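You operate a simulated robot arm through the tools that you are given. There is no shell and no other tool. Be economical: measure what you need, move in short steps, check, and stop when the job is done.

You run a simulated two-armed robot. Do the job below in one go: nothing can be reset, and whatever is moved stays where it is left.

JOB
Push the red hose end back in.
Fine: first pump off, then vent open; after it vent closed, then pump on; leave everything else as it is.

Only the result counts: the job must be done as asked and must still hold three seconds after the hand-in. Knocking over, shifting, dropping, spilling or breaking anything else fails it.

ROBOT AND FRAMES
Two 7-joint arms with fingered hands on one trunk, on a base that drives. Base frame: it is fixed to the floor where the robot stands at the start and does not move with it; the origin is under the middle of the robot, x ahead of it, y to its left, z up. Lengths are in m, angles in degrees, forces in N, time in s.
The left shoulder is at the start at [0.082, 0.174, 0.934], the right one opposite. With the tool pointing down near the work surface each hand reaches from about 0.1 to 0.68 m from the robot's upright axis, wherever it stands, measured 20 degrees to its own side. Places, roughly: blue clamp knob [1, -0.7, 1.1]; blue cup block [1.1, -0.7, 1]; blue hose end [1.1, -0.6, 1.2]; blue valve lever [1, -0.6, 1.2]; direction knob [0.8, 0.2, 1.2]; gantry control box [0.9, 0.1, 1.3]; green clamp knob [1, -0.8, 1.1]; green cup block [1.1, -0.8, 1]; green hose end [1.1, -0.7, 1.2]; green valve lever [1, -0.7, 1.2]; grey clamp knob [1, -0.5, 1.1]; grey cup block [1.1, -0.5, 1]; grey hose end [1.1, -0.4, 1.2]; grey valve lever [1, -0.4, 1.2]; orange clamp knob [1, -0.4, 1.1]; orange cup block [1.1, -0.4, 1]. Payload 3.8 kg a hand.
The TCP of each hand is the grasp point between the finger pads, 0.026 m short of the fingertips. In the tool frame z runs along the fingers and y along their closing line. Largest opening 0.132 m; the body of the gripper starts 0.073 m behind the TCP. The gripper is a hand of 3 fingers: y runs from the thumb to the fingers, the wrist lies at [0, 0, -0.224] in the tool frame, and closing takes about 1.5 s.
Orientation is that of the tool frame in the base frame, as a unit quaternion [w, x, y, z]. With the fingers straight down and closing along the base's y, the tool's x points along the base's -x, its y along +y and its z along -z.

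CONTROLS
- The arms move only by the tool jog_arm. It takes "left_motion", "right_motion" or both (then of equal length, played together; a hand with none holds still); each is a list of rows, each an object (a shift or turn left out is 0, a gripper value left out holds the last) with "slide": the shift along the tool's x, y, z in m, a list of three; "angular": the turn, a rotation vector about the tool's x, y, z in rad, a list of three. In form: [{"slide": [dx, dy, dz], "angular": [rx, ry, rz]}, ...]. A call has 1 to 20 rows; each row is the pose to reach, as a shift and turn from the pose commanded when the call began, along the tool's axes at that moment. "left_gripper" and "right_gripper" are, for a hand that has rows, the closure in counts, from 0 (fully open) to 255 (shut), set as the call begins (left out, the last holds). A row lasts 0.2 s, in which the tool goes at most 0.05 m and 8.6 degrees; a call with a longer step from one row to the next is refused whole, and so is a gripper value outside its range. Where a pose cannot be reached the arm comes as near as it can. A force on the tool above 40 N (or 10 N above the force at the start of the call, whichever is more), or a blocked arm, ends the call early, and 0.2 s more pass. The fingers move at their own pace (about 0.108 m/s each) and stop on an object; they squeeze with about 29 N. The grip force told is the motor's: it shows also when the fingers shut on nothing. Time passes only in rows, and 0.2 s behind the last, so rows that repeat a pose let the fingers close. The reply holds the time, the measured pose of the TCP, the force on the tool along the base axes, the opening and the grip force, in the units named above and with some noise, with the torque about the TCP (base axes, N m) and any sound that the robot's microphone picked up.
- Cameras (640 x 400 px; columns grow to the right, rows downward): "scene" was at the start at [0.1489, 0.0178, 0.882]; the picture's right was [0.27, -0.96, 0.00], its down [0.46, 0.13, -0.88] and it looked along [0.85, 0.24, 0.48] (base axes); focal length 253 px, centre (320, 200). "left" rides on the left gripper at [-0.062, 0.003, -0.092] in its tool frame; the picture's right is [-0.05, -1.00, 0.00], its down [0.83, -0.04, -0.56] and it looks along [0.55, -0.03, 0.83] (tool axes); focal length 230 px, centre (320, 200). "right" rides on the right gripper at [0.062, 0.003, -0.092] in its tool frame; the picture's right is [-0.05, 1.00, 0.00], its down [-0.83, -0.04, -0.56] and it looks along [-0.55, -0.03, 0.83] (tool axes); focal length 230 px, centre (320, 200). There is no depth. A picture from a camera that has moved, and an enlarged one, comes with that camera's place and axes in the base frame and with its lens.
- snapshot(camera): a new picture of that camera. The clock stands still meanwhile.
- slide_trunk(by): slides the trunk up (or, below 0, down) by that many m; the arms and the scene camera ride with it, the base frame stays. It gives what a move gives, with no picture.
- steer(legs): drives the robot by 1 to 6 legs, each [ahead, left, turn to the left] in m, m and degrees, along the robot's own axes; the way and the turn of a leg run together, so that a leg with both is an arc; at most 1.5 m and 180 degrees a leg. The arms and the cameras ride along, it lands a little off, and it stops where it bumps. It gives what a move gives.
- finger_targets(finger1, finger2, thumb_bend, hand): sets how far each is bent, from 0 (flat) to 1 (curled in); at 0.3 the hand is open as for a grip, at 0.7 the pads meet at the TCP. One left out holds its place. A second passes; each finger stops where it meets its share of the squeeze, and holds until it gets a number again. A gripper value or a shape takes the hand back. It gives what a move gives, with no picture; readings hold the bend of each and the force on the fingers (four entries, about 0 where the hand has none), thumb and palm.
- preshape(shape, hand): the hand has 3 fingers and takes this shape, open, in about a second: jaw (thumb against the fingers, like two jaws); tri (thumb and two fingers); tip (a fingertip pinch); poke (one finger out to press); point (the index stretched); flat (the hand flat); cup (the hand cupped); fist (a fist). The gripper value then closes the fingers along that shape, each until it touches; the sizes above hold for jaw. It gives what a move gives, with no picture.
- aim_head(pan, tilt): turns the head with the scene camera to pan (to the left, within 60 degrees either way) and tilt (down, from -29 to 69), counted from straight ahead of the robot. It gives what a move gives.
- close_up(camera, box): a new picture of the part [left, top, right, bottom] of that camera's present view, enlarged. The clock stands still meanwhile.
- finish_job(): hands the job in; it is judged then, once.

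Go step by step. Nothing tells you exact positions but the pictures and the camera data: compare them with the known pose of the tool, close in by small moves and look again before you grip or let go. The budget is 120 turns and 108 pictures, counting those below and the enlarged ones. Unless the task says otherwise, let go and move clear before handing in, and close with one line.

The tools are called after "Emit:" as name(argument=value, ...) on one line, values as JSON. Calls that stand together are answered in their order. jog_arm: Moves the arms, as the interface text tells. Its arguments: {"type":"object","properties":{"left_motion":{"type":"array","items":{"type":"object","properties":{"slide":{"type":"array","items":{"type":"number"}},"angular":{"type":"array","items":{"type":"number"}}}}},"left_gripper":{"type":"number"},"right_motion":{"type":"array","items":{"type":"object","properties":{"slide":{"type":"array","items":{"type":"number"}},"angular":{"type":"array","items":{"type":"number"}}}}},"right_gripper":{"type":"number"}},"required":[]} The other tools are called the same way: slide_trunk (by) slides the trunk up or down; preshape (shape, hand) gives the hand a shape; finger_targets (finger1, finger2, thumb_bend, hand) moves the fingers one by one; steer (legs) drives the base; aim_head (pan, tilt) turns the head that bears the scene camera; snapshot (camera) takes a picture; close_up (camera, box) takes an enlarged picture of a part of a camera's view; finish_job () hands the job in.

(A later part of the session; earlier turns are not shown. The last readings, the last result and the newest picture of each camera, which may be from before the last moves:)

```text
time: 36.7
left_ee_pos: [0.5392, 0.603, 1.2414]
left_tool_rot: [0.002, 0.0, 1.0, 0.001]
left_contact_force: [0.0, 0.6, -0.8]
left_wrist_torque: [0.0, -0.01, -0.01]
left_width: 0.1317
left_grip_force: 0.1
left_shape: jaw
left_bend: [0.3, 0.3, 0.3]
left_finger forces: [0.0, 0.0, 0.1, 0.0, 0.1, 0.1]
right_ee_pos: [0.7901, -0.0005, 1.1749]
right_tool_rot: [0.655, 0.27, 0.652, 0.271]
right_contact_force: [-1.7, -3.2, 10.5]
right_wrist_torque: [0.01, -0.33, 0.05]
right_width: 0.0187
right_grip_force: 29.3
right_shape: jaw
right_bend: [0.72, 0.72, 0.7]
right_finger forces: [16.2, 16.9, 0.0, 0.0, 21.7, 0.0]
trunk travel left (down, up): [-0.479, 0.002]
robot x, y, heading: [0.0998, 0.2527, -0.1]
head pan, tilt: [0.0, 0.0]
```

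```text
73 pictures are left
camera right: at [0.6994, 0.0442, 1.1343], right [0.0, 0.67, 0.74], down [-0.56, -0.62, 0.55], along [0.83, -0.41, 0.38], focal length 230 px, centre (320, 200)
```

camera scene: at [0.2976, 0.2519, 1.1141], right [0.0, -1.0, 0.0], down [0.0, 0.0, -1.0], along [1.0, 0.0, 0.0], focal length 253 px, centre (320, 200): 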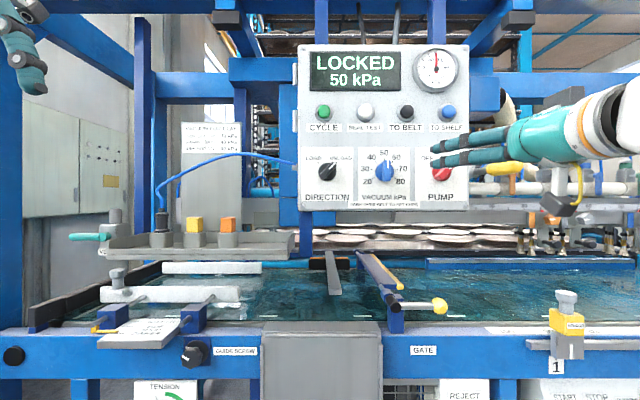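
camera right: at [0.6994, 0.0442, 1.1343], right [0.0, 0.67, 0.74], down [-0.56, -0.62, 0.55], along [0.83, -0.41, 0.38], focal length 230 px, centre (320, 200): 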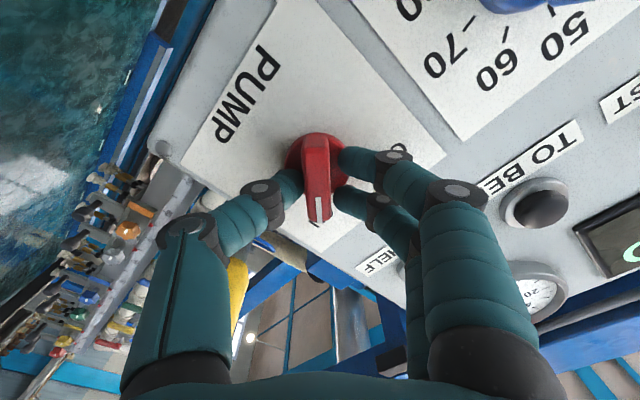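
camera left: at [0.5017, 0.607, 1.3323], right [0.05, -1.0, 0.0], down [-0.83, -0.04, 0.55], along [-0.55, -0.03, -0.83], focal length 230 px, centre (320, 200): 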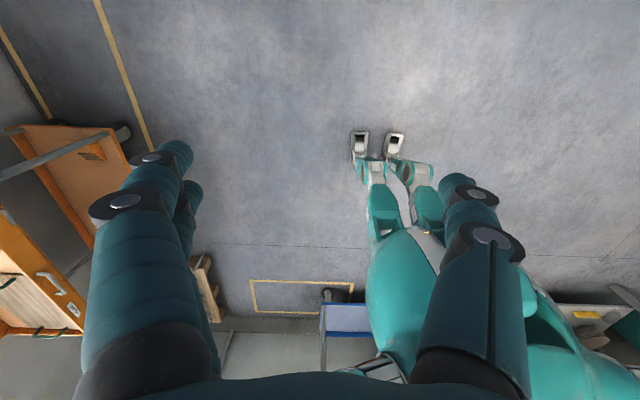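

The bar is gripped. I'll turn it counter-clockwise halfway first, watching clearance to the yellow lock lever.

Emit:
jog_arm(right_motion=[{"angular": [0, 0, -0.13]}, {"angular": [0, 0, -0.26]}, {"angular": [0, 0, -0.39]}, {"angular": [0, 0, -0.52]}, {"angular": [0, 0, -0.65]}])

Emit:
snapshot(camera="right")

```text
time: 37.9
left_ee_pos: [0.5389, 0.604, 1.2419]
left_tool_rot: [0.002, -0.001, 1.0, -0.001]
left_contact_force: [-0.3, 0.2, -0.4]
left_wrist_torque: [-0.02, 0.01, -0.02]
left_width: 0.132
left_grip_force: 0.1
left_shape: jaw
left_bend: [0.3, 0.3, 0.3]
left_finger forces: [0.0, 0.0, 0.1, 0.0, 0.0, 0.1]
right_ee_pos: [0.7906, 0.0006, 1.1764]
right_tool_rot: [0.708, 0.046, 0.704, 0.048]
right_contact_force: [-0.5, 3.2, 16.6]
right_wrist_torque: [0.01, -0.43, 0.14]
right_width: 0.0182
right_grip_force: 29.0
right_shape: jaw
right_bend: [0.72, 0.72, 0.7]
right_finger forces: [15.1, 18.6, 0.0, 0.0, 20.5, 0.0]
trunk travel left (down, up): [-0.479, 0.002]
robot x, y, heading: [0.101, 0.2516, -0.1]
head pan, tilt: [0.0, 0.0]
```

```text
72 pictures are left
camera right: at [0.6992, 0.0117, 1.1154], right [0.0, 0.98, 0.18], down [-0.56, -0.15, 0.81], along [0.83, -0.1, 0.55], focal length 230 px, centre (320, 200)
```

right: 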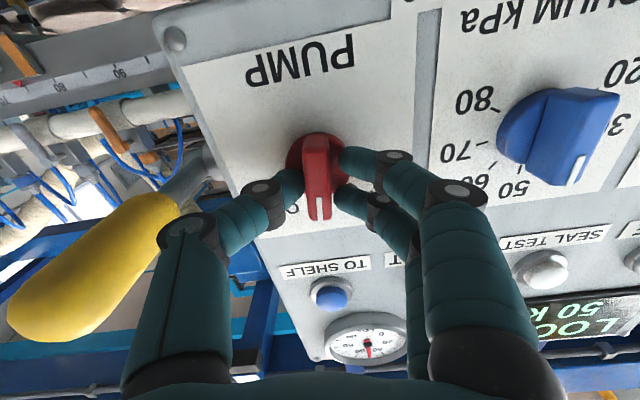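

Emit:
jog_arm(right_motion=[{"slide": [0.002, 0, 0], "angular": [0, 0, -0.13]}, {"slide": [0.002, 0, 0], "angular": [0, 0, -0.26]}, {"slide": [0.002, 0, 0], "angular": [0, 0, -0.39]}, {"slide": [0.002, 0, 0], "angular": [0, 0, -0.52]}, {"slide": [0.002, 0, 0], "angular": [0, 0, -0.65]}, {"slide": [0.002, 0, 0], "angular": [0, 0, -0.78]}, {"slide": [0.002, 0, 0], "angular": [0, 0, -0.88]}])

Emit:
snapshot(camera="right")

Emit:
close_up(camera="scene", box=[300, 40, 540, 220])

```text
time: 39.5
left_ee_pos: [0.537, 0.607, 1.241]
left_tool_rot: [0.0, -0.001, 1.0, -0.001]
left_contact_force: [-0.1, 0.0, 0.2]
left_wrist_torque: [0.0, -0.04, -0.01]
left_width: 0.1321
left_grip_force: 0.1
left_shape: jaw
left_bend: [0.3, 0.3, 0.3]
left_finger forces: [0.0, 0.0, 0.1, 0.0, 0.0, 0.0]
right_ee_pos: [0.7887, 0.0049, 1.1739]
right_tool_rot: [0.661, -0.26, 0.655, -0.258]
right_contact_force: [-1.1, 13.6, 15.1]
right_wrist_torque: [-0.05, -0.46, 0.29]
right_width: 0.0178
right_grip_force: 28.8
right_shape: jaw
right_bend: [0.72, 0.72, 0.7]
right_finger forces: [13.0, 16.9, 0.0, 0.0, 24.4, 0.1]
trunk travel left (down, up): [-0.479, 0.002]
robot x, y, heading: [0.0983, 0.2528, 0.1]
head pan, tilt: [0.0, 0.0]
```

```text
71 pictures are left
camera right: at [0.699, -0.0367, 1.1268], right [0.0, 0.77, -0.64], down [-0.56, 0.53, 0.64], along [0.83, 0.36, 0.43], focal length 230 px, centre (320, 200)
```

right: 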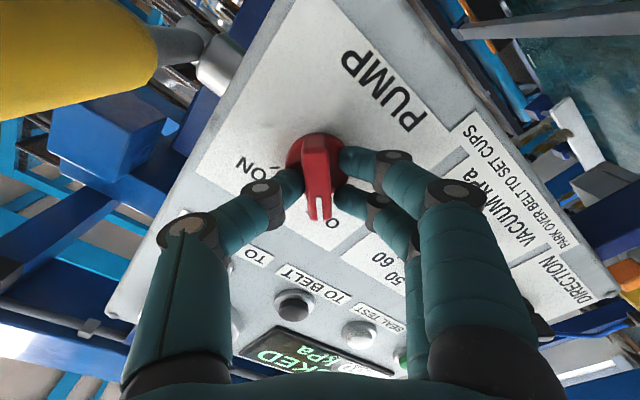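

```text
2.22 times, centred on (420, 130) of scene
camera zoom: at [0.2963, 0.254, 1.1143], right [0.0, -1.0, 0.0], down [0.0, 0.0, -1.0], along [1.0, 0.0, 0.0], focal length 562 px, centre (98, 356)
```

zoom: 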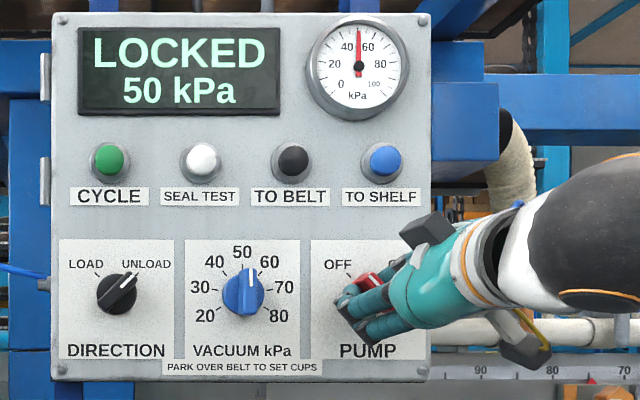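

The knob has gone to about OFF. I'll release gently, back away and check.

Emit:
jog_arm(right_motion=[{"slide": [0, 0, 0]}, {"slide": [0, 0, 0]}, {"slide": [0, 0, -0.02]}, {"slide": [0, 0, -0.05]}, {"slide": [0, 0, -0.09]}, {"slide": [0, 0, -0.13]}], right_gripper=150)

Emit:
close_up(camera="scene", box=[300, 40, 540, 220])

Emit:
snapshot(camera="right")

```text
time: 40.9
left_ee_pos: [0.5384, 0.6033, 1.2414]
left_tool_rot: [0.001, 0.001, 1.0, 0.0]
left_contact_force: [0.3, -0.1, -0.3]
left_wrist_torque: [-0.03, 0.01, -0.02]
left_width: 0.1321
left_grip_force: 0.1
left_shape: jaw
left_bend: [0.3, 0.3, 0.3]
left_finger forces: [0.1, 0.0, 0.0, 0.0, 0.0, 0.0]
right_ee_pos: [0.6613, 0.0001, 1.1714]
right_tool_rot: [0.659, -0.258, 0.658, -0.257]
right_contact_force: [0.5, -0.2, 0.2]
right_wrist_torque: [0.03, 0.01, -0.03]
right_width: 0.0538
right_grip_force: 0.0
right_shape: jaw
right_bend: [0.73, 0.73, 0.7]
right_finger forces: [0.0, 0.0, 0.0, 0.1, 0.0, 0.0]
trunk travel left (down, up): [-0.479, 0.002]
robot x, y, heading: [0.0975, 0.2533, 0.3]
head pan, tilt: [0.0, 0.0]
```

```text
2.22 times, centred on (420, 130) of scene
camera zoom: at [0.2972, 0.2514, 1.1142], right [0.0, -1.0, 0.0], down [0.0, 0.0, -1.0], along [1.0, 0.0, 0.0], focal length 562 px, centre (98, 356)
```

zoom: 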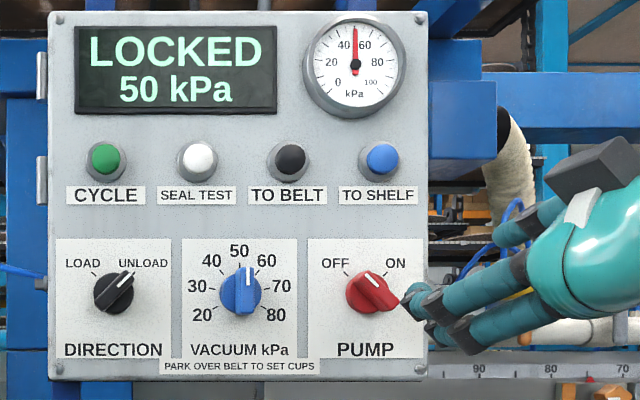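

```text
68 pictures are left
camera right: at [0.5694, -0.0401, 1.1243], right [0.0, 0.77, -0.64], down [-0.56, 0.53, 0.64], along [0.83, 0.35, 0.43], focal length 230 px, centre (320, 200)
```

right: 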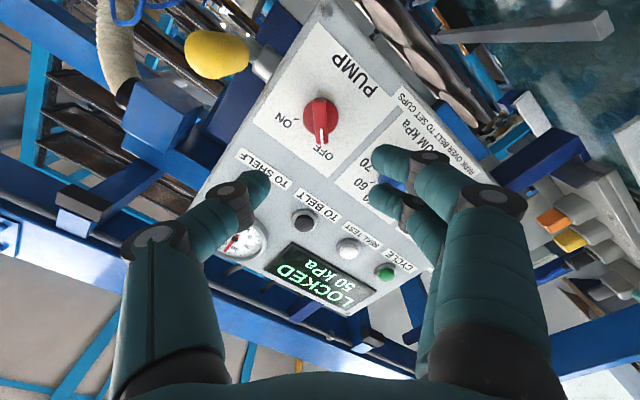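

The pump reads OFF. Next the vent lever: I'll bring the left hand pointing forward in front of the lever area.

Emit:
jog_arm(left_motion=[{"slide": [-0.01, 0.01, 0.005], "angular": [0, -0.131, 0]}, {"slide": [-0.02, 0.02, 0.01], "angular": [0, -0.262, 0]}, {"slide": [-0.03, 0.03, 0.02], "angular": [0, -0.393, 0]}, {"slide": [-0.04, 0.04, 0.03], "angular": [0, -0.524, 0]}, {"slide": [-0.05, 0.05, 0.045], "angular": [0, -0.654, 0]}, {"slide": [-0.06, 0.06, 0.06], "angular": [0, -0.785, 0]}, {"slide": [-0.07, 0.07, 0.075], "angular": [0, -0.916, 0]}, {"slide": [-0.08, 0.08, 0.09], "angular": [0, -1.047, 0]}, {"slide": [-0.09, 0.09, 0.105], "angular": [0, -1.178, 0]}, {"slide": [-0.1, 0.1, 0.12], "angular": [0, -1.309, 0]}, {"slide": [-0.11, 0.11, 0.13], "angular": [0, -1.44, 0]}, {"slide": [-0.11, 0.12, 0.14], "angular": [0, -1.571, 0]}, {"slide": [-0.11, 0.12, 0.14], "angular": [0, -1.571, 0]}])

Emit:
snapshot(camera="left")

Emit:
aim_head(pan=35, tilt=5)

Emit:
snapshot(camera="scene")

```text
time: 43.7
left_ee_pos: [0.6503, 0.7243, 1.1013]
left_tool_rot: [0.708, 0.0, 0.706, 0.001]
left_contact_force: [0.4, -0.5, 0.1]
left_wrist_torque: [0.02, -0.03, 0.02]
left_width: 0.1317
left_grip_force: 0.1
left_shape: jaw
left_bend: [0.3, 0.3, 0.3]
left_finger forces: [0.0, 0.0, 0.0, 0.1, 0.0, 0.0]
left hand out of reach, approached as far as the arm can: row 10
right_ee_pos: [0.6625, 0.0004, 1.1707]
right_tool_rot: [0.659, -0.258, 0.658, -0.257]
right_contact_force: [0.2, -0.2, -0.4]
right_wrist_torque: [0.04, 0.01, 0.0]
right_width: 0.0541
right_grip_force: 0.2
right_shape: jaw
right_bend: [0.73, 0.73, 0.7]
right_finger forces: [0.0, 0.1, 0.1, 0.1, 0.0, 0.0]
trunk travel left (down, up): [-0.479, 0.002]
robot x, y, heading: [0.0988, 0.2534, 0.3]
head pan, tilt: [0.0, 0.0]
```

```text
67 pictures are left
camera left: at [0.5571, 0.7276, 1.1613], right [0.0, -1.0, 0.05], down [-0.55, -0.04, -0.83], along [0.83, -0.03, -0.55], focal length 230 px, centre (320, 200)
```

left: 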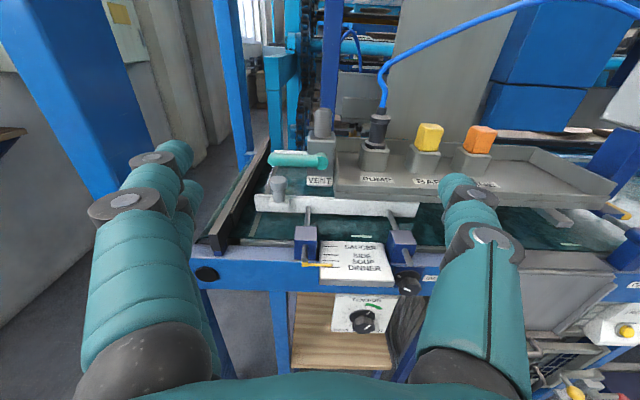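

```text
time: 44.7
left_ee_pos: [0.6504, 0.7229, 1.1005]
left_tool_rot: [0.707, -0.001, 0.707, 0.0]
left_contact_force: [-0.1, 0.5, -0.9]
left_wrist_torque: [0.0, -0.01, 0.03]
left_width: 0.1319
left_grip_force: 0.1
left_shape: jaw
left_bend: [0.3, 0.3, 0.3]
left_finger forces: [0.0, 0.1, 0.0, 0.0, 0.0, 0.1]
right_ee_pos: [0.6622, 0.0001, 1.1704]
right_tool_rot: [0.659, -0.256, 0.658, -0.259]
right_contact_force: [-0.4, -0.3, 0.1]
right_wrist_torque: [0.04, 0.0, 0.03]
right_width: 0.0538
right_grip_force: 0.0
right_shape: jaw
right_bend: [0.73, 0.73, 0.7]
right_finger forces: [0.0, 0.0, 0.0, 0.0, 0.1, 0.0]
trunk travel left (down, up): [-0.479, 0.002]
robot x, y, heading: [0.103, 0.2539, 0.1]
head pan, tilt: [35.0, 5.0]
```

```text
66 pictures are left
camera scene: at [0.283, 0.3042, 1.1061], right [0.57, -0.82, 0.0], down [-0.07, -0.05, -1.0], along [0.82, 0.57, -0.09], focal length 253 px, centre (320, 200)
```

scene: 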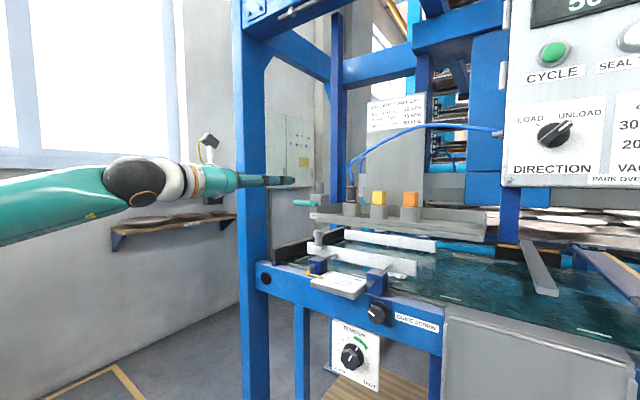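

Emit:
close_up(camera="left", box=[240, 90, 400, 200])

Emit:
steer(legs=[[0, 0.15, 0]])

Emit:
snapshot(camera="left")

```text
3.64 times, centred on (320, 145) of left
camera zoom: at [0.5572, 0.7269, 1.1615], right [0.0, -1.0, 0.05], down [-0.55, -0.04, -0.83], along [0.83, -0.03, -0.55], focal length 837 px, centre (320, 400)
```

zoom: 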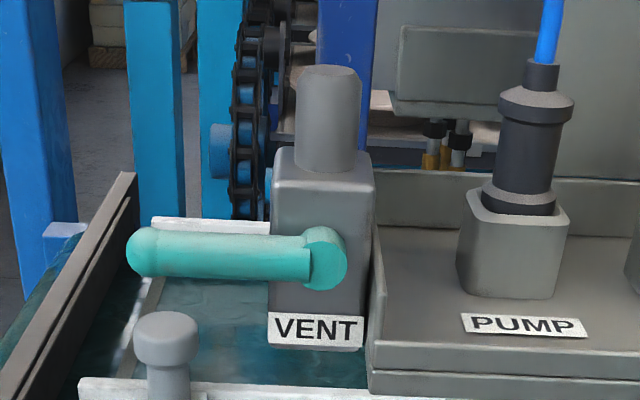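

```text
time: 46.6
left_ee_pos: [0.6493, 0.8721, 1.0994]
left_tool_rot: [0.708, 0.0, 0.706, 0.0]
left_contact_force: [-0.5, 0.5, 0.6]
left_wrist_torque: [-0.03, 0.0, 0.02]
left_width: 0.1317
left_grip_force: 0.2
left_shape: jaw
left_bend: [0.3, 0.3, 0.3]
left_finger forces: [0.0, 0.1, 0.0, 0.1, 0.1, 0.0]
right_ee_pos: [0.6625, 0.1497, 1.17]
right_tool_rot: [0.659, -0.257, 0.658, -0.257]
right_contact_force: [-0.6, -0.5, 0.3]
right_wrist_torque: [-0.02, 0.02, -0.01]
right_width: 0.0538
right_grip_force: 0.0
right_shape: jaw
right_bend: [0.73, 0.73, 0.7]
right_finger forces: [0.0, 0.1, 0.1, 0.0, 0.1, 0.1]
trunk travel left (down, up): [-0.479, 0.002]
robot x, y, heading: [0.0979, 0.4003, 0.2]
head pan, tilt: [35.0, 5.0]
```

```text
64 pictures are left
camera left: at [0.5571, 0.8757, 1.1614], right [0.0, -1.0, 0.05], down [-0.55, -0.04, -0.83], along [0.83, -0.03, -0.55], focal length 230 px, centre (320, 200)
```

left: 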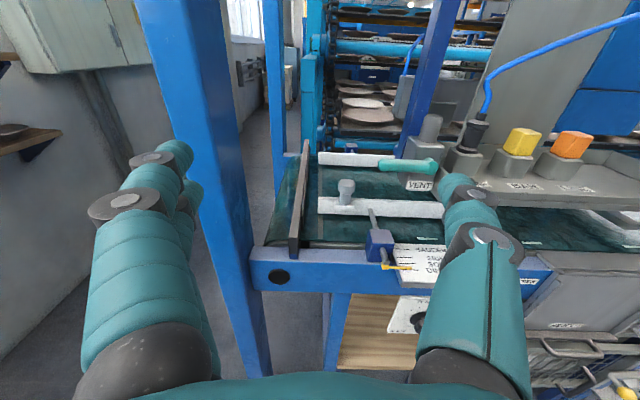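

The label VENT is clear; lever runs from hub y≈0.71 to tip y≈0.785 at x≈0.865, z≈1.026. I'll turn the left hand so it closes vertically and go in front of the lever.

Emit:
jog_arm(left_motion=[{"slide": [0.006, -0.009, 0.0], "angular": [0, 0, -0.131]}, {"slide": [0.012, -0.018, 0.0], "angular": [0, 0, -0.262]}, {"slide": [0.018, -0.027, 0.0], "angular": [0, 0, -0.393]}, {"slide": [0.024, -0.036, 0.01], "angular": [0, 0, -0.524]}, {"slide": [0.03, -0.045, 0.02], "angular": [0, 0, -0.654]}, {"slide": [0.036, -0.054, 0.03], "angular": [0, 0, -0.785]}, {"slide": [0.042, -0.063, 0.04], "angular": [0, 0, -0.916]}, {"slide": [0.048, -0.072, 0.05], "angular": [0, 0, -1.047]}, {"slide": [0.054, -0.081, 0.06], "angular": [0, 0, -1.178]}, {"slide": [0.06, -0.09, 0.07], "angular": [0, 0, -1.309]}, {"slide": [0.066, -0.099, 0.08], "angular": [0, 0, -1.44]}, {"slide": [0.072, -0.107, 0.09], "angular": [0, 0, -1.571]}, {"slide": [0.072, -0.107, 0.11], "angular": [0, 0, -1.571]}, {"slide": [0.072, -0.107, 0.11], "angular": [0, 0, -1.571]}], left_gripper=115)

Emit:
snapshot(camera="left")

Emit:
snapshot(camera="scene")

```text
time: 49.6
left_ee_pos: [0.7606, 0.765, 1.0293]
left_tool_rot: [-0.5, 0.5, -0.499, 0.5]
left_contact_force: [0.3, -0.5, 0.4]
left_wrist_torque: [0.0, 0.0, -0.01]
left_width: 0.0731
left_grip_force: 0.1
left_shape: jaw
left_bend: [0.72, 0.72, 0.7]
left_finger forces: [0.0, 0.0, 0.1, 0.1, 0.0, 0.0]
right_ee_pos: [0.662, 0.1488, 1.1704]
right_tool_rot: [0.659, -0.258, 0.658, -0.257]
right_contact_force: [0.3, 0.0, 1.3]
right_wrist_torque: [0.02, 0.02, -0.02]
right_width: 0.0541
right_grip_force: 0.1
right_shape: jaw
right_bend: [0.73, 0.73, 0.7]
right_finger forces: [0.1, 0.0, 0.1, 0.1, 0.0, 0.0]
trunk travel left (down, up): [-0.479, 0.002]
robot x, y, heading: [0.0973, 0.4008, 0.4]
head pan, tilt: [35.0, 5.0]
```

```text
63 pictures are left
camera left: at [0.6678, 0.8263, 1.0256], right [0.0, 0.05, 1.0], down [-0.55, -0.83, 0.04], along [0.83, -0.55, 0.03], focal length 230 px, centre (320, 200)
```

left: 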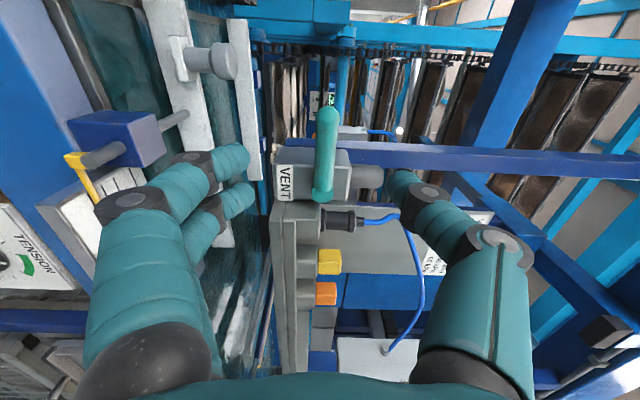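

```text
62 pictures are left
camera scene: at [0.2827, 0.4529, 1.1061], right [0.57, -0.82, 0.0], down [-0.07, -0.05, -1.0], along [0.82, 0.57, -0.09], focal length 253 px, centre (320, 200)
```

scene: 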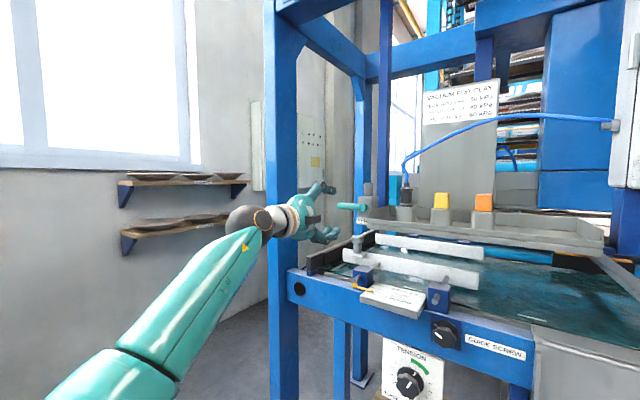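

The lever lies in front of the hand at z≈1.034, y 0.70–0.785. I'll advance to surround it.

Emit:
jog_arm(left_motion=[{"slide": [0, -0.002, 0.025]}, {"slide": [0.001, -0.004, 0.05]}, {"slide": [0.001, -0.004, 0.07]}, {"slide": [0.001, -0.004, 0.085]}, {"slide": [0.001, -0.004, 0.095]}])

Emit:
snapshot(camera="left")

Emit:
close_up(camera="scene", box=[280, 150, 420, 260])

```text
time: 50.8
left_ee_pos: [0.8559, 0.7639, 1.0333]
left_tool_rot: [0.501, -0.499, 0.499, -0.5]
left_contact_force: [0.2, 0.2, 0.1]
left_wrist_torque: [-0.03, 0.0, -0.03]
left_width: 0.073
left_grip_force: 0.1
left_shape: jaw
left_bend: [0.72, 0.72, 0.7]
left_finger forces: [0.0, 0.0, 0.0, 0.1, 0.0, 0.0]
right_ee_pos: [0.6613, 0.1483, 1.1702]
right_tool_rot: [0.659, -0.259, 0.658, -0.257]
right_contact_force: [0.1, -0.1, -1.2]
right_wrist_torque: [0.05, 0.02, 0.0]
right_width: 0.0539
right_grip_force: 0.1
right_shape: jaw
right_bend: [0.73, 0.73, 0.7]
right_finger forces: [0.0, 0.0, 0.0, 0.0, 0.0, 0.0]
trunk travel left (down, up): [-0.479, 0.002]
robot x, y, heading: [0.1007, 0.3968, -0.1]
head pan, tilt: [35.0, 5.0]
```

```text
61 pictures are left
camera left: at [0.7625, 0.8259, 1.0293], right [0.0, 0.05, 1.0], down [-0.55, -0.83, 0.04], along [0.83, -0.55, 0.03], focal length 230 px, centre (320, 200)
```

left: 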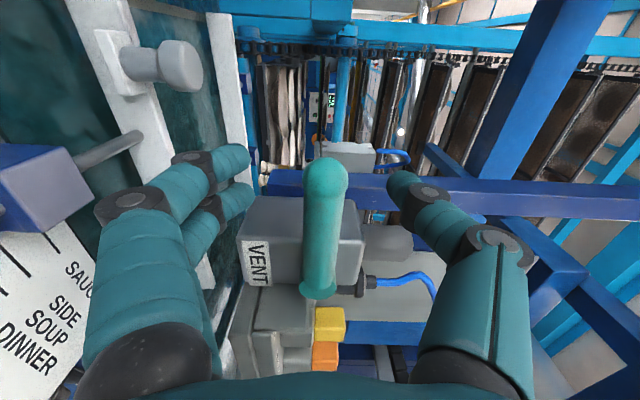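

```text
3.64 times, centred on (350, 205) of scene
camera zoom: at [0.283, 0.453, 1.1061], right [0.57, -0.82, 0.0], down [-0.07, -0.05, -1.0], along [0.82, 0.57, -0.09], focal length 920 px, centre (211, 182)
```

zoom: 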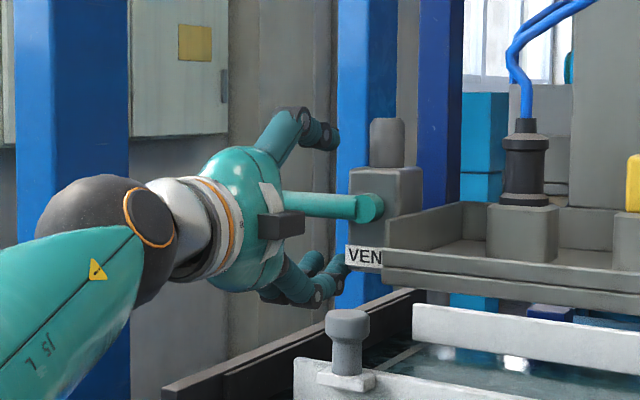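

The lever is between the fingers, its axis nearer x≈0.845. I'll back off slightly and close.

Emit:
jog_arm(left_motion=[{"slide": [0, 0, -0.008]}, {"slide": [0, 0, -0.008]}, {"slide": [0, 0, -0.008]}, {"slide": [0, 0, -0.008]}, {"slide": [0, 0, -0.008]}, {"slide": [0, 0, -0.008]}, {"slide": [0, 0, -0.008]}], left_gripper=255)

Emit:
snapshot(camera="left")

```text
time: 52.4
left_ee_pos: [0.8468, 0.765, 1.0334]
left_tool_rot: [-0.5, 0.498, -0.5, 0.502]
left_contact_force: [4.3, 0.1, 4.8]
left_wrist_torque: [-0.03, 0.06, 0.01]
left_width: 0.0
left_grip_force: 29.3
left_shape: jaw
left_bend: [0.63, 0.63, 0.69]
left_finger forces: [0.0, 0.1, 0.0, 0.0, 3.3, 0.0]
right_ee_pos: [0.6625, 0.1493, 1.1704]
right_tool_rot: [0.659, -0.259, 0.658, -0.258]
right_contact_force: [0.8, -0.6, -0.3]
right_wrist_torque: [0.01, 0.03, 0.01]
right_width: 0.0538
right_grip_force: 0.0
right_shape: jaw
right_bend: [0.73, 0.73, 0.7]
right_finger forces: [0.0, 0.1, 0.1, 0.0, 0.0, 0.0]
trunk travel left (down, up): [-0.479, 0.002]
robot x, y, heading: [0.0956, 0.3982, 0.2]
head pan, tilt: [35.0, 5.0]
```

```text
59 pictures are left
camera left: at [0.7542, 0.8255, 1.0301], right [0.0, 0.05, 1.0], down [-0.55, -0.83, 0.04], along [0.83, -0.55, 0.03], focal length 230 px, centre (320, 200)
```

left: 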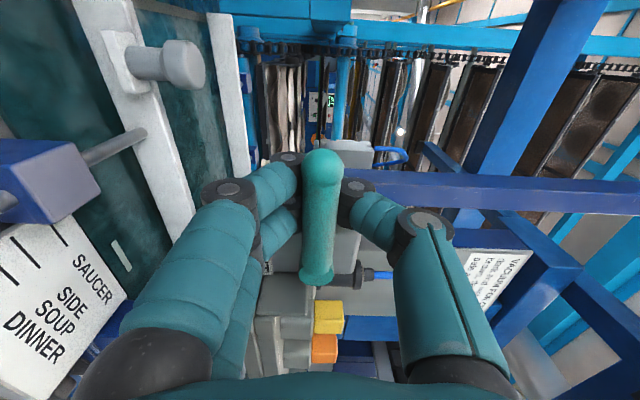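

The fingers closed behind the lever, so it sits closer to the palm. I'll open, back off 3 cm and close again.

Emit:
jog_arm(left_motion=[{"slide": [0, 0, 0]}, {"slide": [0, 0, 0]}, {"slide": [0, 0, 0]}, {"slide": [0, 0, -0.01]}, {"slide": [0, 0, -0.024]}, {"slide": [0, 0, -0.024]}], left_gripper=115)

Emit:
jog_arm(left_motion=[{"slide": [0, 0, 0]}, {"slide": [0, 0, 0]}, {"slide": [0, 0, 0]}, {"slide": [0, 0, 0]}, {"slide": [0, 0, 0]}, {"slide": [0, 0, 0]}, {"slide": [0, 0, 0]}], left_gripper=255)

Emit:
snapshot(camera="left")

```text
time: 53.8
left_ee_pos: [0.8232, 0.7639, 1.0327]
left_tool_rot: [0.5, -0.499, 0.5, -0.5]
left_contact_force: [0.1, 0.1, -0.5]
left_wrist_torque: [-0.01, 0.02, -0.01]
left_width: 0.0722
left_grip_force: 0.1
left_shape: jaw
left_bend: [0.72, 0.72, 0.7]
left_finger forces: [0.0, 0.1, 0.0, 0.1, 0.0, 0.0]
right_ee_pos: [0.6611, 0.1488, 1.171]
right_tool_rot: [0.659, -0.258, 0.658, -0.258]
right_contact_force: [-0.5, 0.5, -0.2]
right_wrist_torque: [-0.01, -0.01, 0.01]
right_width: 0.0537
right_grip_force: 0.2
right_shape: jaw
right_bend: [0.73, 0.73, 0.7]
right_finger forces: [0.1, 0.0, 0.0, 0.0, 0.0, 0.1]
trunk travel left (down, up): [-0.479, 0.002]
robot x, y, heading: [0.0997, 0.4, 0.0]
head pan, tilt: [35.0, 5.0]
```

```text
time: 55.4
left_ee_pos: [0.823, 0.7635, 1.0333]
left_tool_rot: [-0.5, 0.499, -0.499, 0.501]
left_contact_force: [0.3, -0.5, 1.0]
left_wrist_torque: [-0.05, -0.01, 0.0]
left_width: 0.0113
left_grip_force: 29.4
left_shape: jaw
left_bend: [0.72, 0.72, 0.7]
left_finger forces: [12.5, 12.5, 0.0, 0.1, 25.6, 0.1]
right_ee_pos: [0.6613, 0.1485, 1.1711]
right_tool_rot: [0.659, -0.258, 0.658, -0.256]
right_contact_force: [0.0, -0.7, -0.1]
right_wrist_torque: [-0.02, -0.02, 0.02]
right_width: 0.0541
right_grip_force: 0.1
right_shape: jaw
right_bend: [0.73, 0.73, 0.7]
right_finger forces: [0.1, 0.0, 0.0, 0.0, 0.0, 0.0]
trunk travel left (down, up): [-0.479, 0.002]
robot x, y, heading: [0.0955, 0.4006, -0.1]
head pan, tilt: [35.0, 5.0]
```

```text
58 pictures are left
camera left: at [0.7302, 0.8255, 1.0294], right [0.0, 0.05, 1.0], down [-0.55, -0.83, 0.04], along [0.83, -0.55, 0.03], focal length 230 px, centre (320, 200)
```

left: 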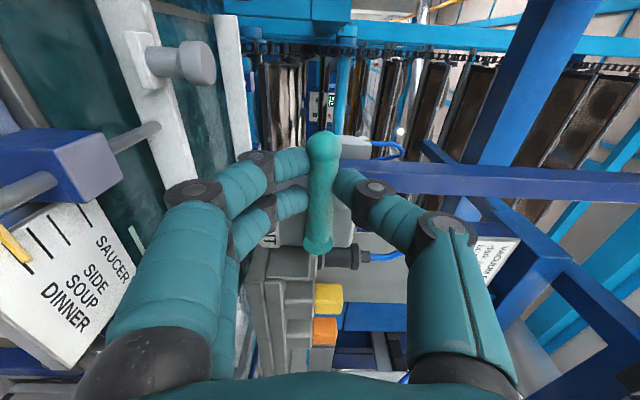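

Gripped. I'll try a small upward swing of the lever about its hub.

Emit:
jog_arm(left_motion=[{"slide": [0.0005, -0.0075, 0], "angular": [0, 0, 0.13]}, {"slide": [0.002, -0.0149, 0], "angular": [0, 0, 0.26]}, {"slide": [0.0044, -0.022, 0], "angular": [0, 0, 0.39]}])

Emit:
snapshot(camera="left")

Emit:
close_up(camera="scene", box=[280, 150, 420, 260])

```text
time: 56.2
left_ee_pos: [0.8235, 0.7601, 1.0525]
left_tool_rot: [0.586, -0.394, 0.588, -0.394]
left_contact_force: [-5.4, -0.9, -6.0]
left_wrist_torque: [0.18, 0.13, -0.03]
left_width: 0.0114
left_grip_force: 28.9
left_shape: jaw
left_bend: [0.72, 0.72, 0.7]
left_finger forces: [13.8, 17.2, 0.0, 0.0, 25.7, 0.1]
right_ee_pos: [0.6618, 0.1491, 1.17]
right_tool_rot: [0.658, -0.258, 0.659, -0.257]
right_contact_force: [-0.1, -0.3, 0.0]
right_wrist_torque: [-0.03, 0.0, -0.01]
right_width: 0.0541
right_grip_force: 0.1
right_shape: jaw
right_bend: [0.73, 0.73, 0.7]
right_finger forces: [0.0, 0.1, 0.0, 0.0, 0.1, 0.1]
trunk travel left (down, up): [-0.479, 0.002]
robot x, y, heading: [0.1012, 0.4005, 0.2]
head pan, tilt: [35.0, 5.0]
```

```text
57 pictures are left
camera left: at [0.7306, 0.8181, 1.0733], right [0.0, -0.33, 0.94], down [-0.56, -0.78, -0.28], along [0.83, -0.52, -0.19], focal length 230 px, centre (320, 200)
```

left: 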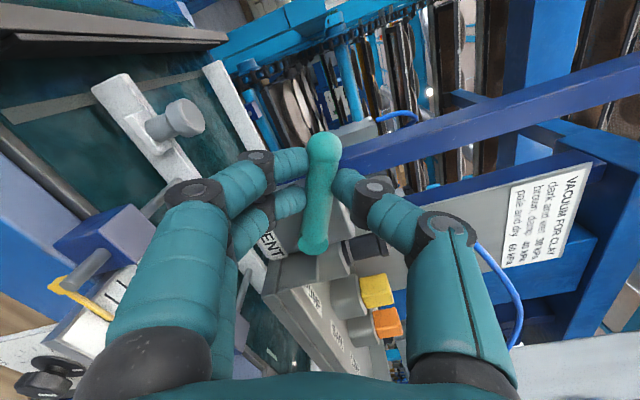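

```text
3.64 times, centred on (350, 205) of scene
camera zoom: at [0.2828, 0.4531, 1.1059], right [0.57, -0.82, 0.0], down [-0.07, -0.05, -1.0], along [0.82, 0.57, -0.09], focal length 920 px, centre (211, 182)
```

zoom: 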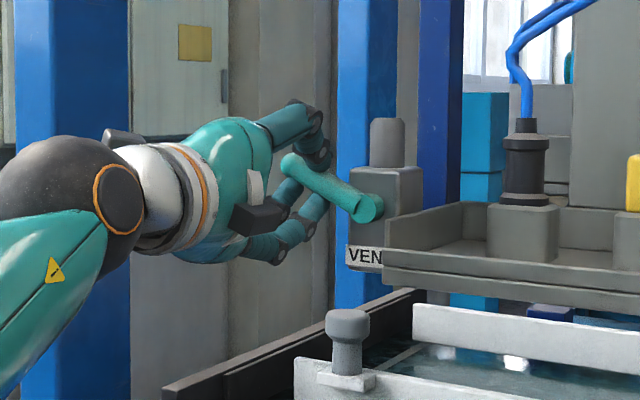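

It swings up freely. I'll continue the arc to vertical.

Emit:
jog_arm(left_motion=[{"slide": [0.0005, -0.0075, 0], "angular": [0, 0, 0.13]}, {"slide": [0.0019, -0.0149, 0], "angular": [0, 0, 0.26]}, {"slide": [0.0044, -0.022, 0], "angular": [0, 0, 0.39]}, {"slide": [0.0077, -0.0288, 0], "angular": [0, 0, 0.52]}, {"slide": [0.0118, -0.0351, 0], "angular": [0, 0, 0.65]}, {"slide": [0.0168, -0.0408, 0], "angular": [0, 0, 0.78]}, {"slide": [0.0224, -0.0458, 0], "angular": [0, 0, 0.91]}, {"slide": [0.0286, -0.05, 0], "angular": [0, 0, 1.04]}, {"slide": [0.0359, -0.0536, 0], "angular": [0, 0, 1.18]}, {"slide": [0.0359, -0.0536, 0], "angular": [0, 0, 1.18]}])

Emit:
snapshot(camera="left")

Emit:
snapshot(camera="scene")

Emit:
close_up(camera="scene", box=[280, 150, 420, 260])

```text
time: 58.4
left_ee_pos: [0.8241, 0.716, 1.0795]
left_tool_rot: [0.702, -0.004, 0.712, 0.002]
left_contact_force: [-8.7, 19.2, -27.3]
left_wrist_torque: [-0.18, 0.46, 0.57]
left_width: 0.0118
left_grip_force: 28.8
left_shape: jaw
left_bend: [0.72, 0.71, 0.7]
left_finger forces: [20.0, 19.9, 0.0, 0.0, 19.0, 0.0]
right_ee_pos: [0.6636, 0.1544, 1.1698]
right_tool_rot: [0.658, -0.259, 0.658, -0.259]
right_contact_force: [0.3, -0.5, 0.3]
right_wrist_torque: [0.05, -0.02, -0.01]
right_width: 0.0538
right_grip_force: 0.1
right_shape: jaw
right_bend: [0.73, 0.73, 0.7]
right_finger forces: [0.0, 0.0, 0.0, 0.1, 0.1, 0.0]
trunk travel left (down, up): [-0.479, 0.002]
robot x, y, heading: [0.0961, 0.4004, 0.2]
head pan, tilt: [35.0, 5.0]
```

```text
55 pictures are left
camera left: at [0.7319, 0.7187, 1.1423], right [0.01, -1.0, 0.05], down [-0.57, -0.05, -0.82], along [0.82, -0.02, -0.57], focal length 230 px, centre (320, 200)
```

left: 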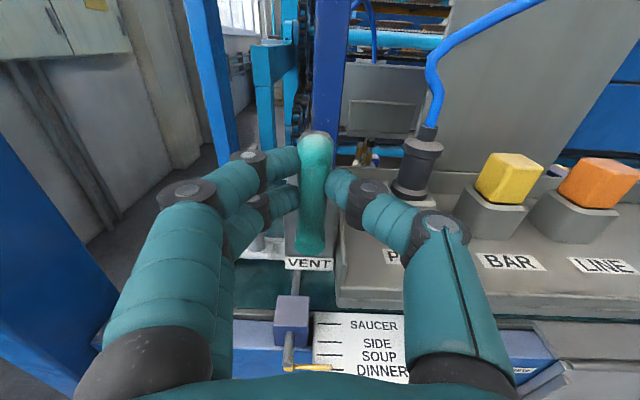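

```text
54 pictures are left
camera scene: at [0.2842, 0.4567, 1.1055], right [0.57, -0.82, 0.0], down [-0.07, -0.05, -1.0], along [0.82, 0.57, -0.09], focal length 253 px, centre (320, 200)
```

scene: 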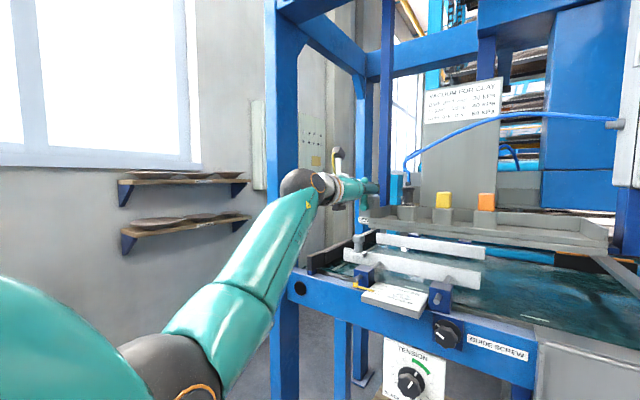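

```text
3.64 times, centred on (350, 205) of scene
camera zoom: at [0.2842, 0.4567, 1.1055], right [0.57, -0.82, 0.0], down [-0.07, -0.05, -1.0], along [0.82, 0.57, -0.09], focal length 920 px, centre (211, 182)
```

zoom: 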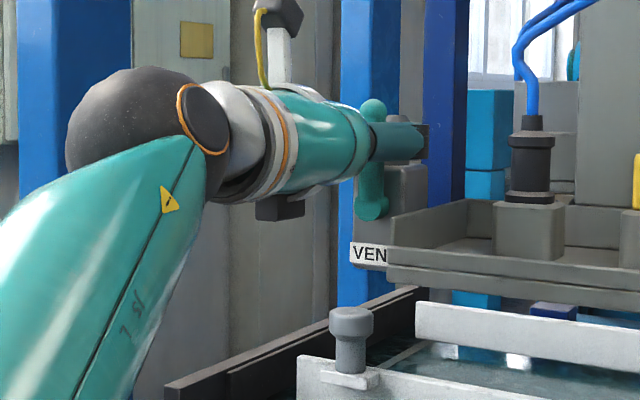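

The lever is vertical. I'll open a little, back off, and check the lever and the gauge.

Emit:
jog_arm(left_motion=[{"slide": [0, 0, 0]}, {"slide": [0, 0, 0]}, {"slide": [0, 0, 0]}, {"slide": [0, 0, -0.02]}, {"slide": [0, 0, -0.05]}, {"slide": [0, 0, -0.09]}, {"slide": [0, 0, -0.13]}], left_gripper=165)

Emit:
snapshot(camera="left")

Emit:
aim_head(pan=-10, tilt=-3)

Emit:
snapshot(camera="scene")

```text
time: 60.0
left_ee_pos: [0.6925, 0.706, 1.0913]
left_tool_rot: [0.708, 0.0, 0.706, -0.002]
left_contact_force: [0.0, 1.2, -0.1]
left_wrist_torque: [0.04, 0.02, 0.04]
left_width: 0.0464
left_grip_force: 0.1
left_shape: jaw
left_bend: [0.74, 0.73, 0.7]
left_finger forces: [0.1, 0.0, 0.0, 0.0, 0.1, 0.1]
right_ee_pos: [0.6606, 0.149, 1.171]
right_tool_rot: [0.659, -0.257, 0.658, -0.257]
right_contact_force: [0.6, 1.1, 0.3]
right_wrist_torque: [0.02, 0.03, -0.01]
right_width: 0.054
right_grip_force: 0.1
right_shape: jaw
right_bend: [0.73, 0.73, 0.7]
right_finger forces: [0.1, 0.1, 0.0, 0.1, 0.1, 0.0]
trunk travel left (down, up): [-0.479, 0.002]
robot x, y, heading: [0.1001, 0.4, 0.3]
head pan, tilt: [35.0, 5.0]
```

```text
52 pictures are left
camera left: at [0.5992, 0.7097, 1.1526], right [0.0, -1.0, 0.05], down [-0.55, -0.05, -0.83], along [0.83, -0.03, -0.55], focal length 230 px, centre (320, 200)
```

left: 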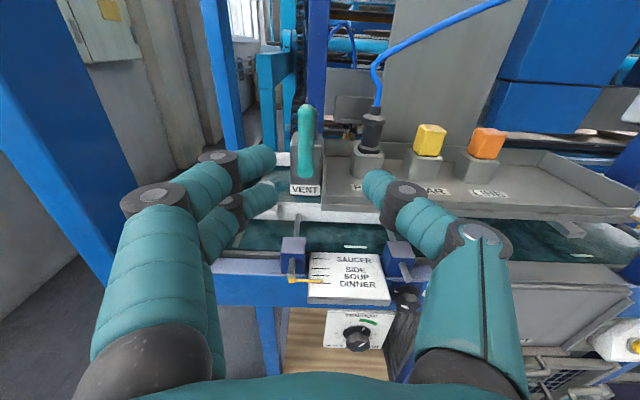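

```text
time: 61.2
left_ee_pos: [0.6933, 0.705, 1.0919]
left_tool_rot: [0.708, -0.001, 0.707, 0.0]
left_contact_force: [-0.3, 0.3, 0.1]
left_wrist_torque: [0.01, -0.06, -0.02]
left_width: 0.0465
left_grip_force: 0.0
left_shape: jaw
left_bend: [0.74, 0.73, 0.7]
left_finger forces: [0.1, 0.1, 0.0, 0.0, 0.1, 0.1]
right_ee_pos: [0.6615, 0.1493, 1.1699]
right_tool_rot: [0.659, -0.258, 0.658, -0.257]
right_contact_force: [0.5, 0.7, -0.2]
right_wrist_torque: [0.06, -0.01, -0.01]
right_width: 0.0538
right_grip_force: 0.0
right_shape: jaw
right_bend: [0.73, 0.73, 0.7]
right_finger forces: [0.0, 0.0, 0.0, 0.1, 0.0, 0.0]
trunk travel left (down, up): [-0.479, 0.002]
robot x, y, heading: [0.0985, 0.4009, -0.1]
head pan, tilt: [-10.0, -3.0]
```

```text
51 pictures are left
camera scene: at [0.295, 0.385, 1.1187], right [-0.17, -0.98, 0.0], down [0.05, -0.01, -1.0], along [0.98, -0.17, 0.05], focal length 253 px, centre (320, 200)
```

scene: 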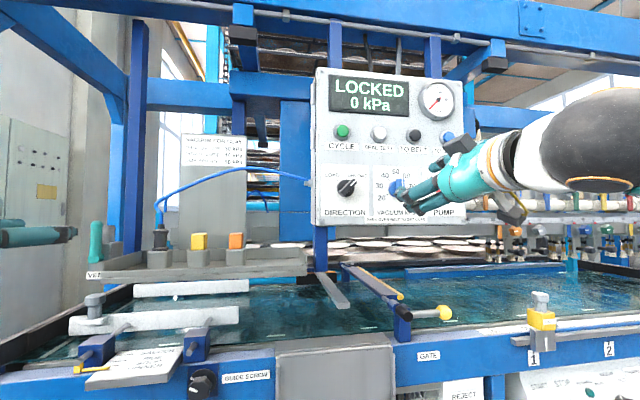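

The gauge reads 0 kPa: vented. Now I back off and drive to the red hose (estimated collar at about [1.055, -0.93, 1.235]).

Emit:
steer(legs=[[-0.12, 0, 0], [0, -1.3, 0]])

Emit:
aim_head(pan=0, tilt=-5)

Emit:
snapshot(camera="scene")

Emit:
snapshot(camera="left")

```text
time: 73.6
left_ee_pos: [0.575, -0.5891, 1.0916]
left_tool_rot: [0.707, 0.0, 0.707, 0.0]
left_contact_force: [-0.2, -0.3, 0.5]
left_wrist_torque: [0.0, 0.0, -0.01]
left_width: 0.0462
left_grip_force: 0.0
left_shape: jaw
left_bend: [0.74, 0.73, 0.7]
left_finger forces: [0.1, 0.0, 0.0, 0.0, 0.0, 0.0]
right_ee_pos: [0.5423, -1.1461, 1.1709]
right_tool_rot: [0.659, -0.257, 0.658, -0.259]
right_contact_force: [-0.2, -0.5, 0.7]
right_wrist_torque: [0.02, 0.02, -0.02]
right_width: 0.0538
right_grip_force: 0.1
right_shape: jaw
right_bend: [0.73, 0.73, 0.7]
right_finger forces: [0.0, 0.0, 0.0, 0.0, 0.0, 0.1]
trunk travel left (down, up): [-0.479, 0.002]
robot x, y, heading: [-0.0204, -0.8949, 0.0]
head pan, tilt: [-10.0, -3.0]
```

```text
time: 74.3
left_ee_pos: [0.5736, -0.5904, 1.091]
left_tool_rot: [0.707, 0.0, 0.707, 0.0]
left_contact_force: [-1.3, 0.8, 0.5]
left_wrist_torque: [0.0, -0.03, 0.02]
left_width: 0.0465
left_grip_force: 0.0
left_shape: jaw
left_bend: [0.74, 0.73, 0.7]
left_finger forces: [0.0, 0.1, 0.0, 0.0, 0.1, 0.0]
right_ee_pos: [0.5422, -1.1468, 1.1695]
right_tool_rot: [0.659, -0.257, 0.658, -0.258]
right_contact_force: [0.5, 0.5, 0.3]
right_wrist_torque: [-0.03, -0.01, -0.01]
right_width: 0.054
right_grip_force: 0.1
right_shape: jaw
right_bend: [0.73, 0.73, 0.7]
right_finger forces: [0.0, 0.1, 0.0, 0.0, 0.0, 0.1]
trunk travel left (down, up): [-0.479, 0.002]
robot x, y, heading: [-0.0189, -0.8918, -0.0]
head pan, tilt: [0.0, -5.0]
```

```text
50 pictures are left
camera scene: at [0.1762, -0.8949, 1.1218], right [0.0, -1.0, 0.0], down [0.09, 0.0, -1.0], along [1.0, 0.0, 0.09], focal length 253 px, centre (320, 200)
```

scene: 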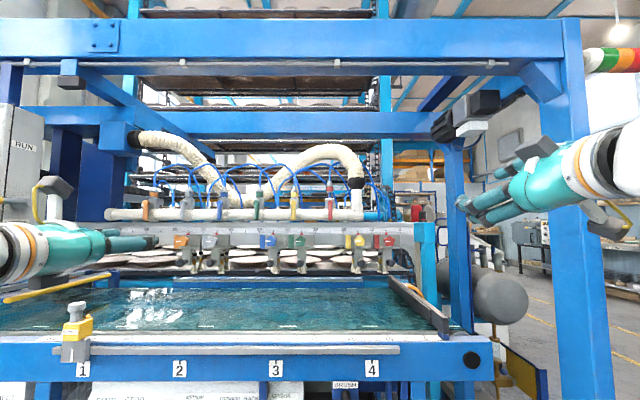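

```text
49 pictures are left
camera left: at [0.4815, -0.5858, 1.1524], right [0.0, -1.0, 0.05], down [-0.55, -0.04, -0.83], along [0.83, -0.03, -0.55], focal length 230 px, centre (320, 200)
```

left: 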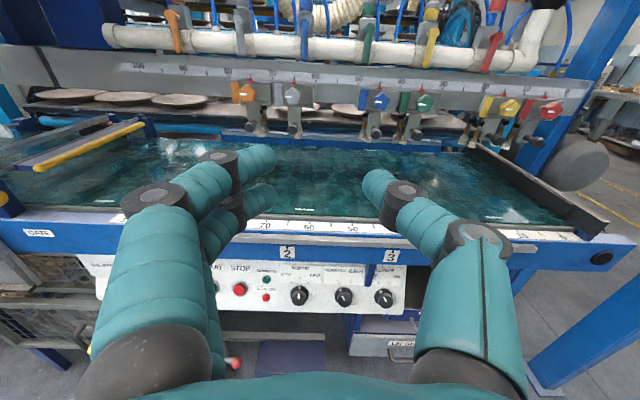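

I'll move closer: 0.25 forward and 0.1 right, then raise the left hand towards the red hose.

Emit:
steer(legs=[[0.25, -0.1, 0]])

Emit:
jog_arm(left_motion=[{"slide": [-0.035, 0, 0]}, {"slide": [-0.07, 0, 0]}, {"slide": [-0.105, -0.02, 0]}, {"slide": [-0.14, -0.045, 0]}, {"slide": [-0.165, -0.08, 0]}, {"slide": [-0.175, -0.12, 0]}, {"slide": [-0.175, -0.16, 0]}, {"slide": [-0.175, -0.2, 0]}, {"slide": [-0.175, -0.235, 0]}, {"slide": [-0.175, -0.235, 0]}])

Emit:
snapshot(camera="scene")

Emit:
snapshot(camera="left")

```text
time: 76.2
left_ee_pos: [0.8244, -0.6919, 1.0909]
left_tool_rot: [0.707, 0.001, 0.707, -0.001]
left_contact_force: [0.4, 0.8, -0.7]
left_wrist_torque: [-0.02, -0.01, -0.01]
left_width: 0.0465
left_grip_force: 0.0
left_shape: jaw
left_bend: [0.74, 0.73, 0.7]
left_finger forces: [0.1, 0.1, 0.1, 0.0, 0.0, 0.0]
right_ee_pos: [0.7921, -1.2494, 1.1693]
right_tool_rot: [0.659, -0.256, 0.658, -0.259]
right_contact_force: [0.1, -0.3, 0.5]
right_wrist_torque: [0.02, -0.02, 0.01]
right_width: 0.054
right_grip_force: 0.0
right_shape: jaw
right_bend: [0.73, 0.73, 0.7]
right_finger forces: [0.0, 0.0, 0.0, 0.0, 0.1, 0.0]
trunk travel left (down, up): [-0.479, 0.002]
robot x, y, heading: [0.2287, -0.9992, -0.0]
head pan, tilt: [0.0, -5.0]
```

```text
time: 78.4
left_ee_pos: [0.8589, -0.7703, 1.168]
left_tool_rot: [0.748, 0.037, 0.662, -0.03]
left_contact_force: [-0.2, 0.1, -0.9]
left_wrist_torque: [0.0, 0.02, -0.01]
left_width: 0.0469
left_grip_force: 0.1
left_shape: jaw
left_bend: [0.74, 0.73, 0.7]
left_finger forces: [0.1, 0.1, 0.0, 0.1, 0.1, 0.1]
left hand out of reach, approached as far as the arm can: row 2, 3, 4, 5, 6, 7, 8, 9, 10
right_ee_pos: [0.791, -1.2477, 1.1706]
right_tool_rot: [0.658, -0.257, 0.659, -0.259]
right_contact_force: [0.0, -0.1, 0.5]
right_wrist_torque: [-0.01, 0.0, 0.01]
right_width: 0.0538
right_grip_force: 0.0
right_shape: jaw
right_bend: [0.73, 0.73, 0.7]
right_finger forces: [0.0, 0.1, 0.0, 0.0, 0.0, 0.0]
trunk travel left (down, up): [-0.479, 0.002]
robot x, y, heading: [0.2283, -0.9908, 0.0]
head pan, tilt: [0.0, -5.0]
```

```text
48 pictures are left
camera scene: at [0.4257, -0.996, 1.1218], right [0.0, -1.0, 0.0], down [0.09, 0.0, -1.0], along [1.0, 0.0, 0.09], focal length 253 px, centre (320, 200)
```

scene: 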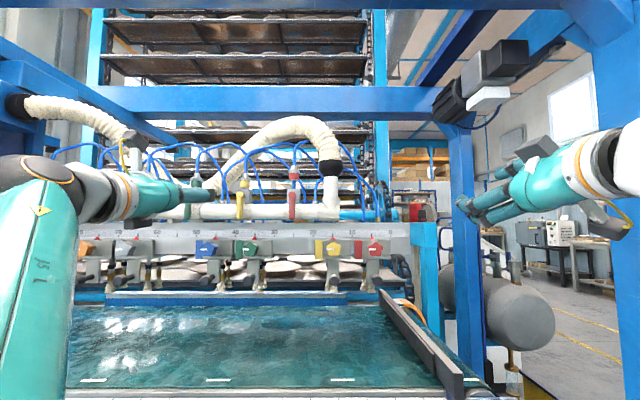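

```text
47 pictures are left
camera left: at [0.7592, -0.7578, 1.2181], right [-0.1, -0.99, 0.03], down [-0.45, 0.01, -0.89], along [0.89, -0.1, -0.45], focal length 230 px, centre (320, 200)
```

left: 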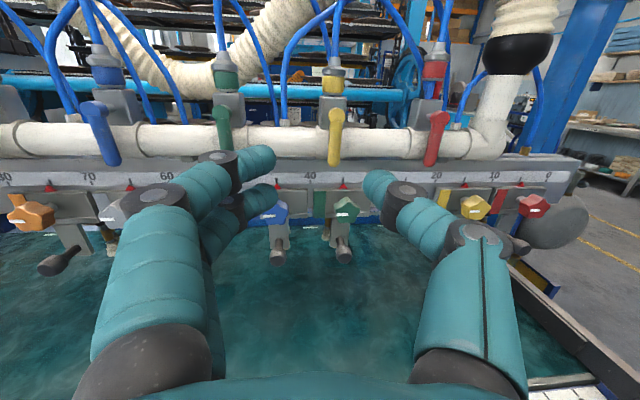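

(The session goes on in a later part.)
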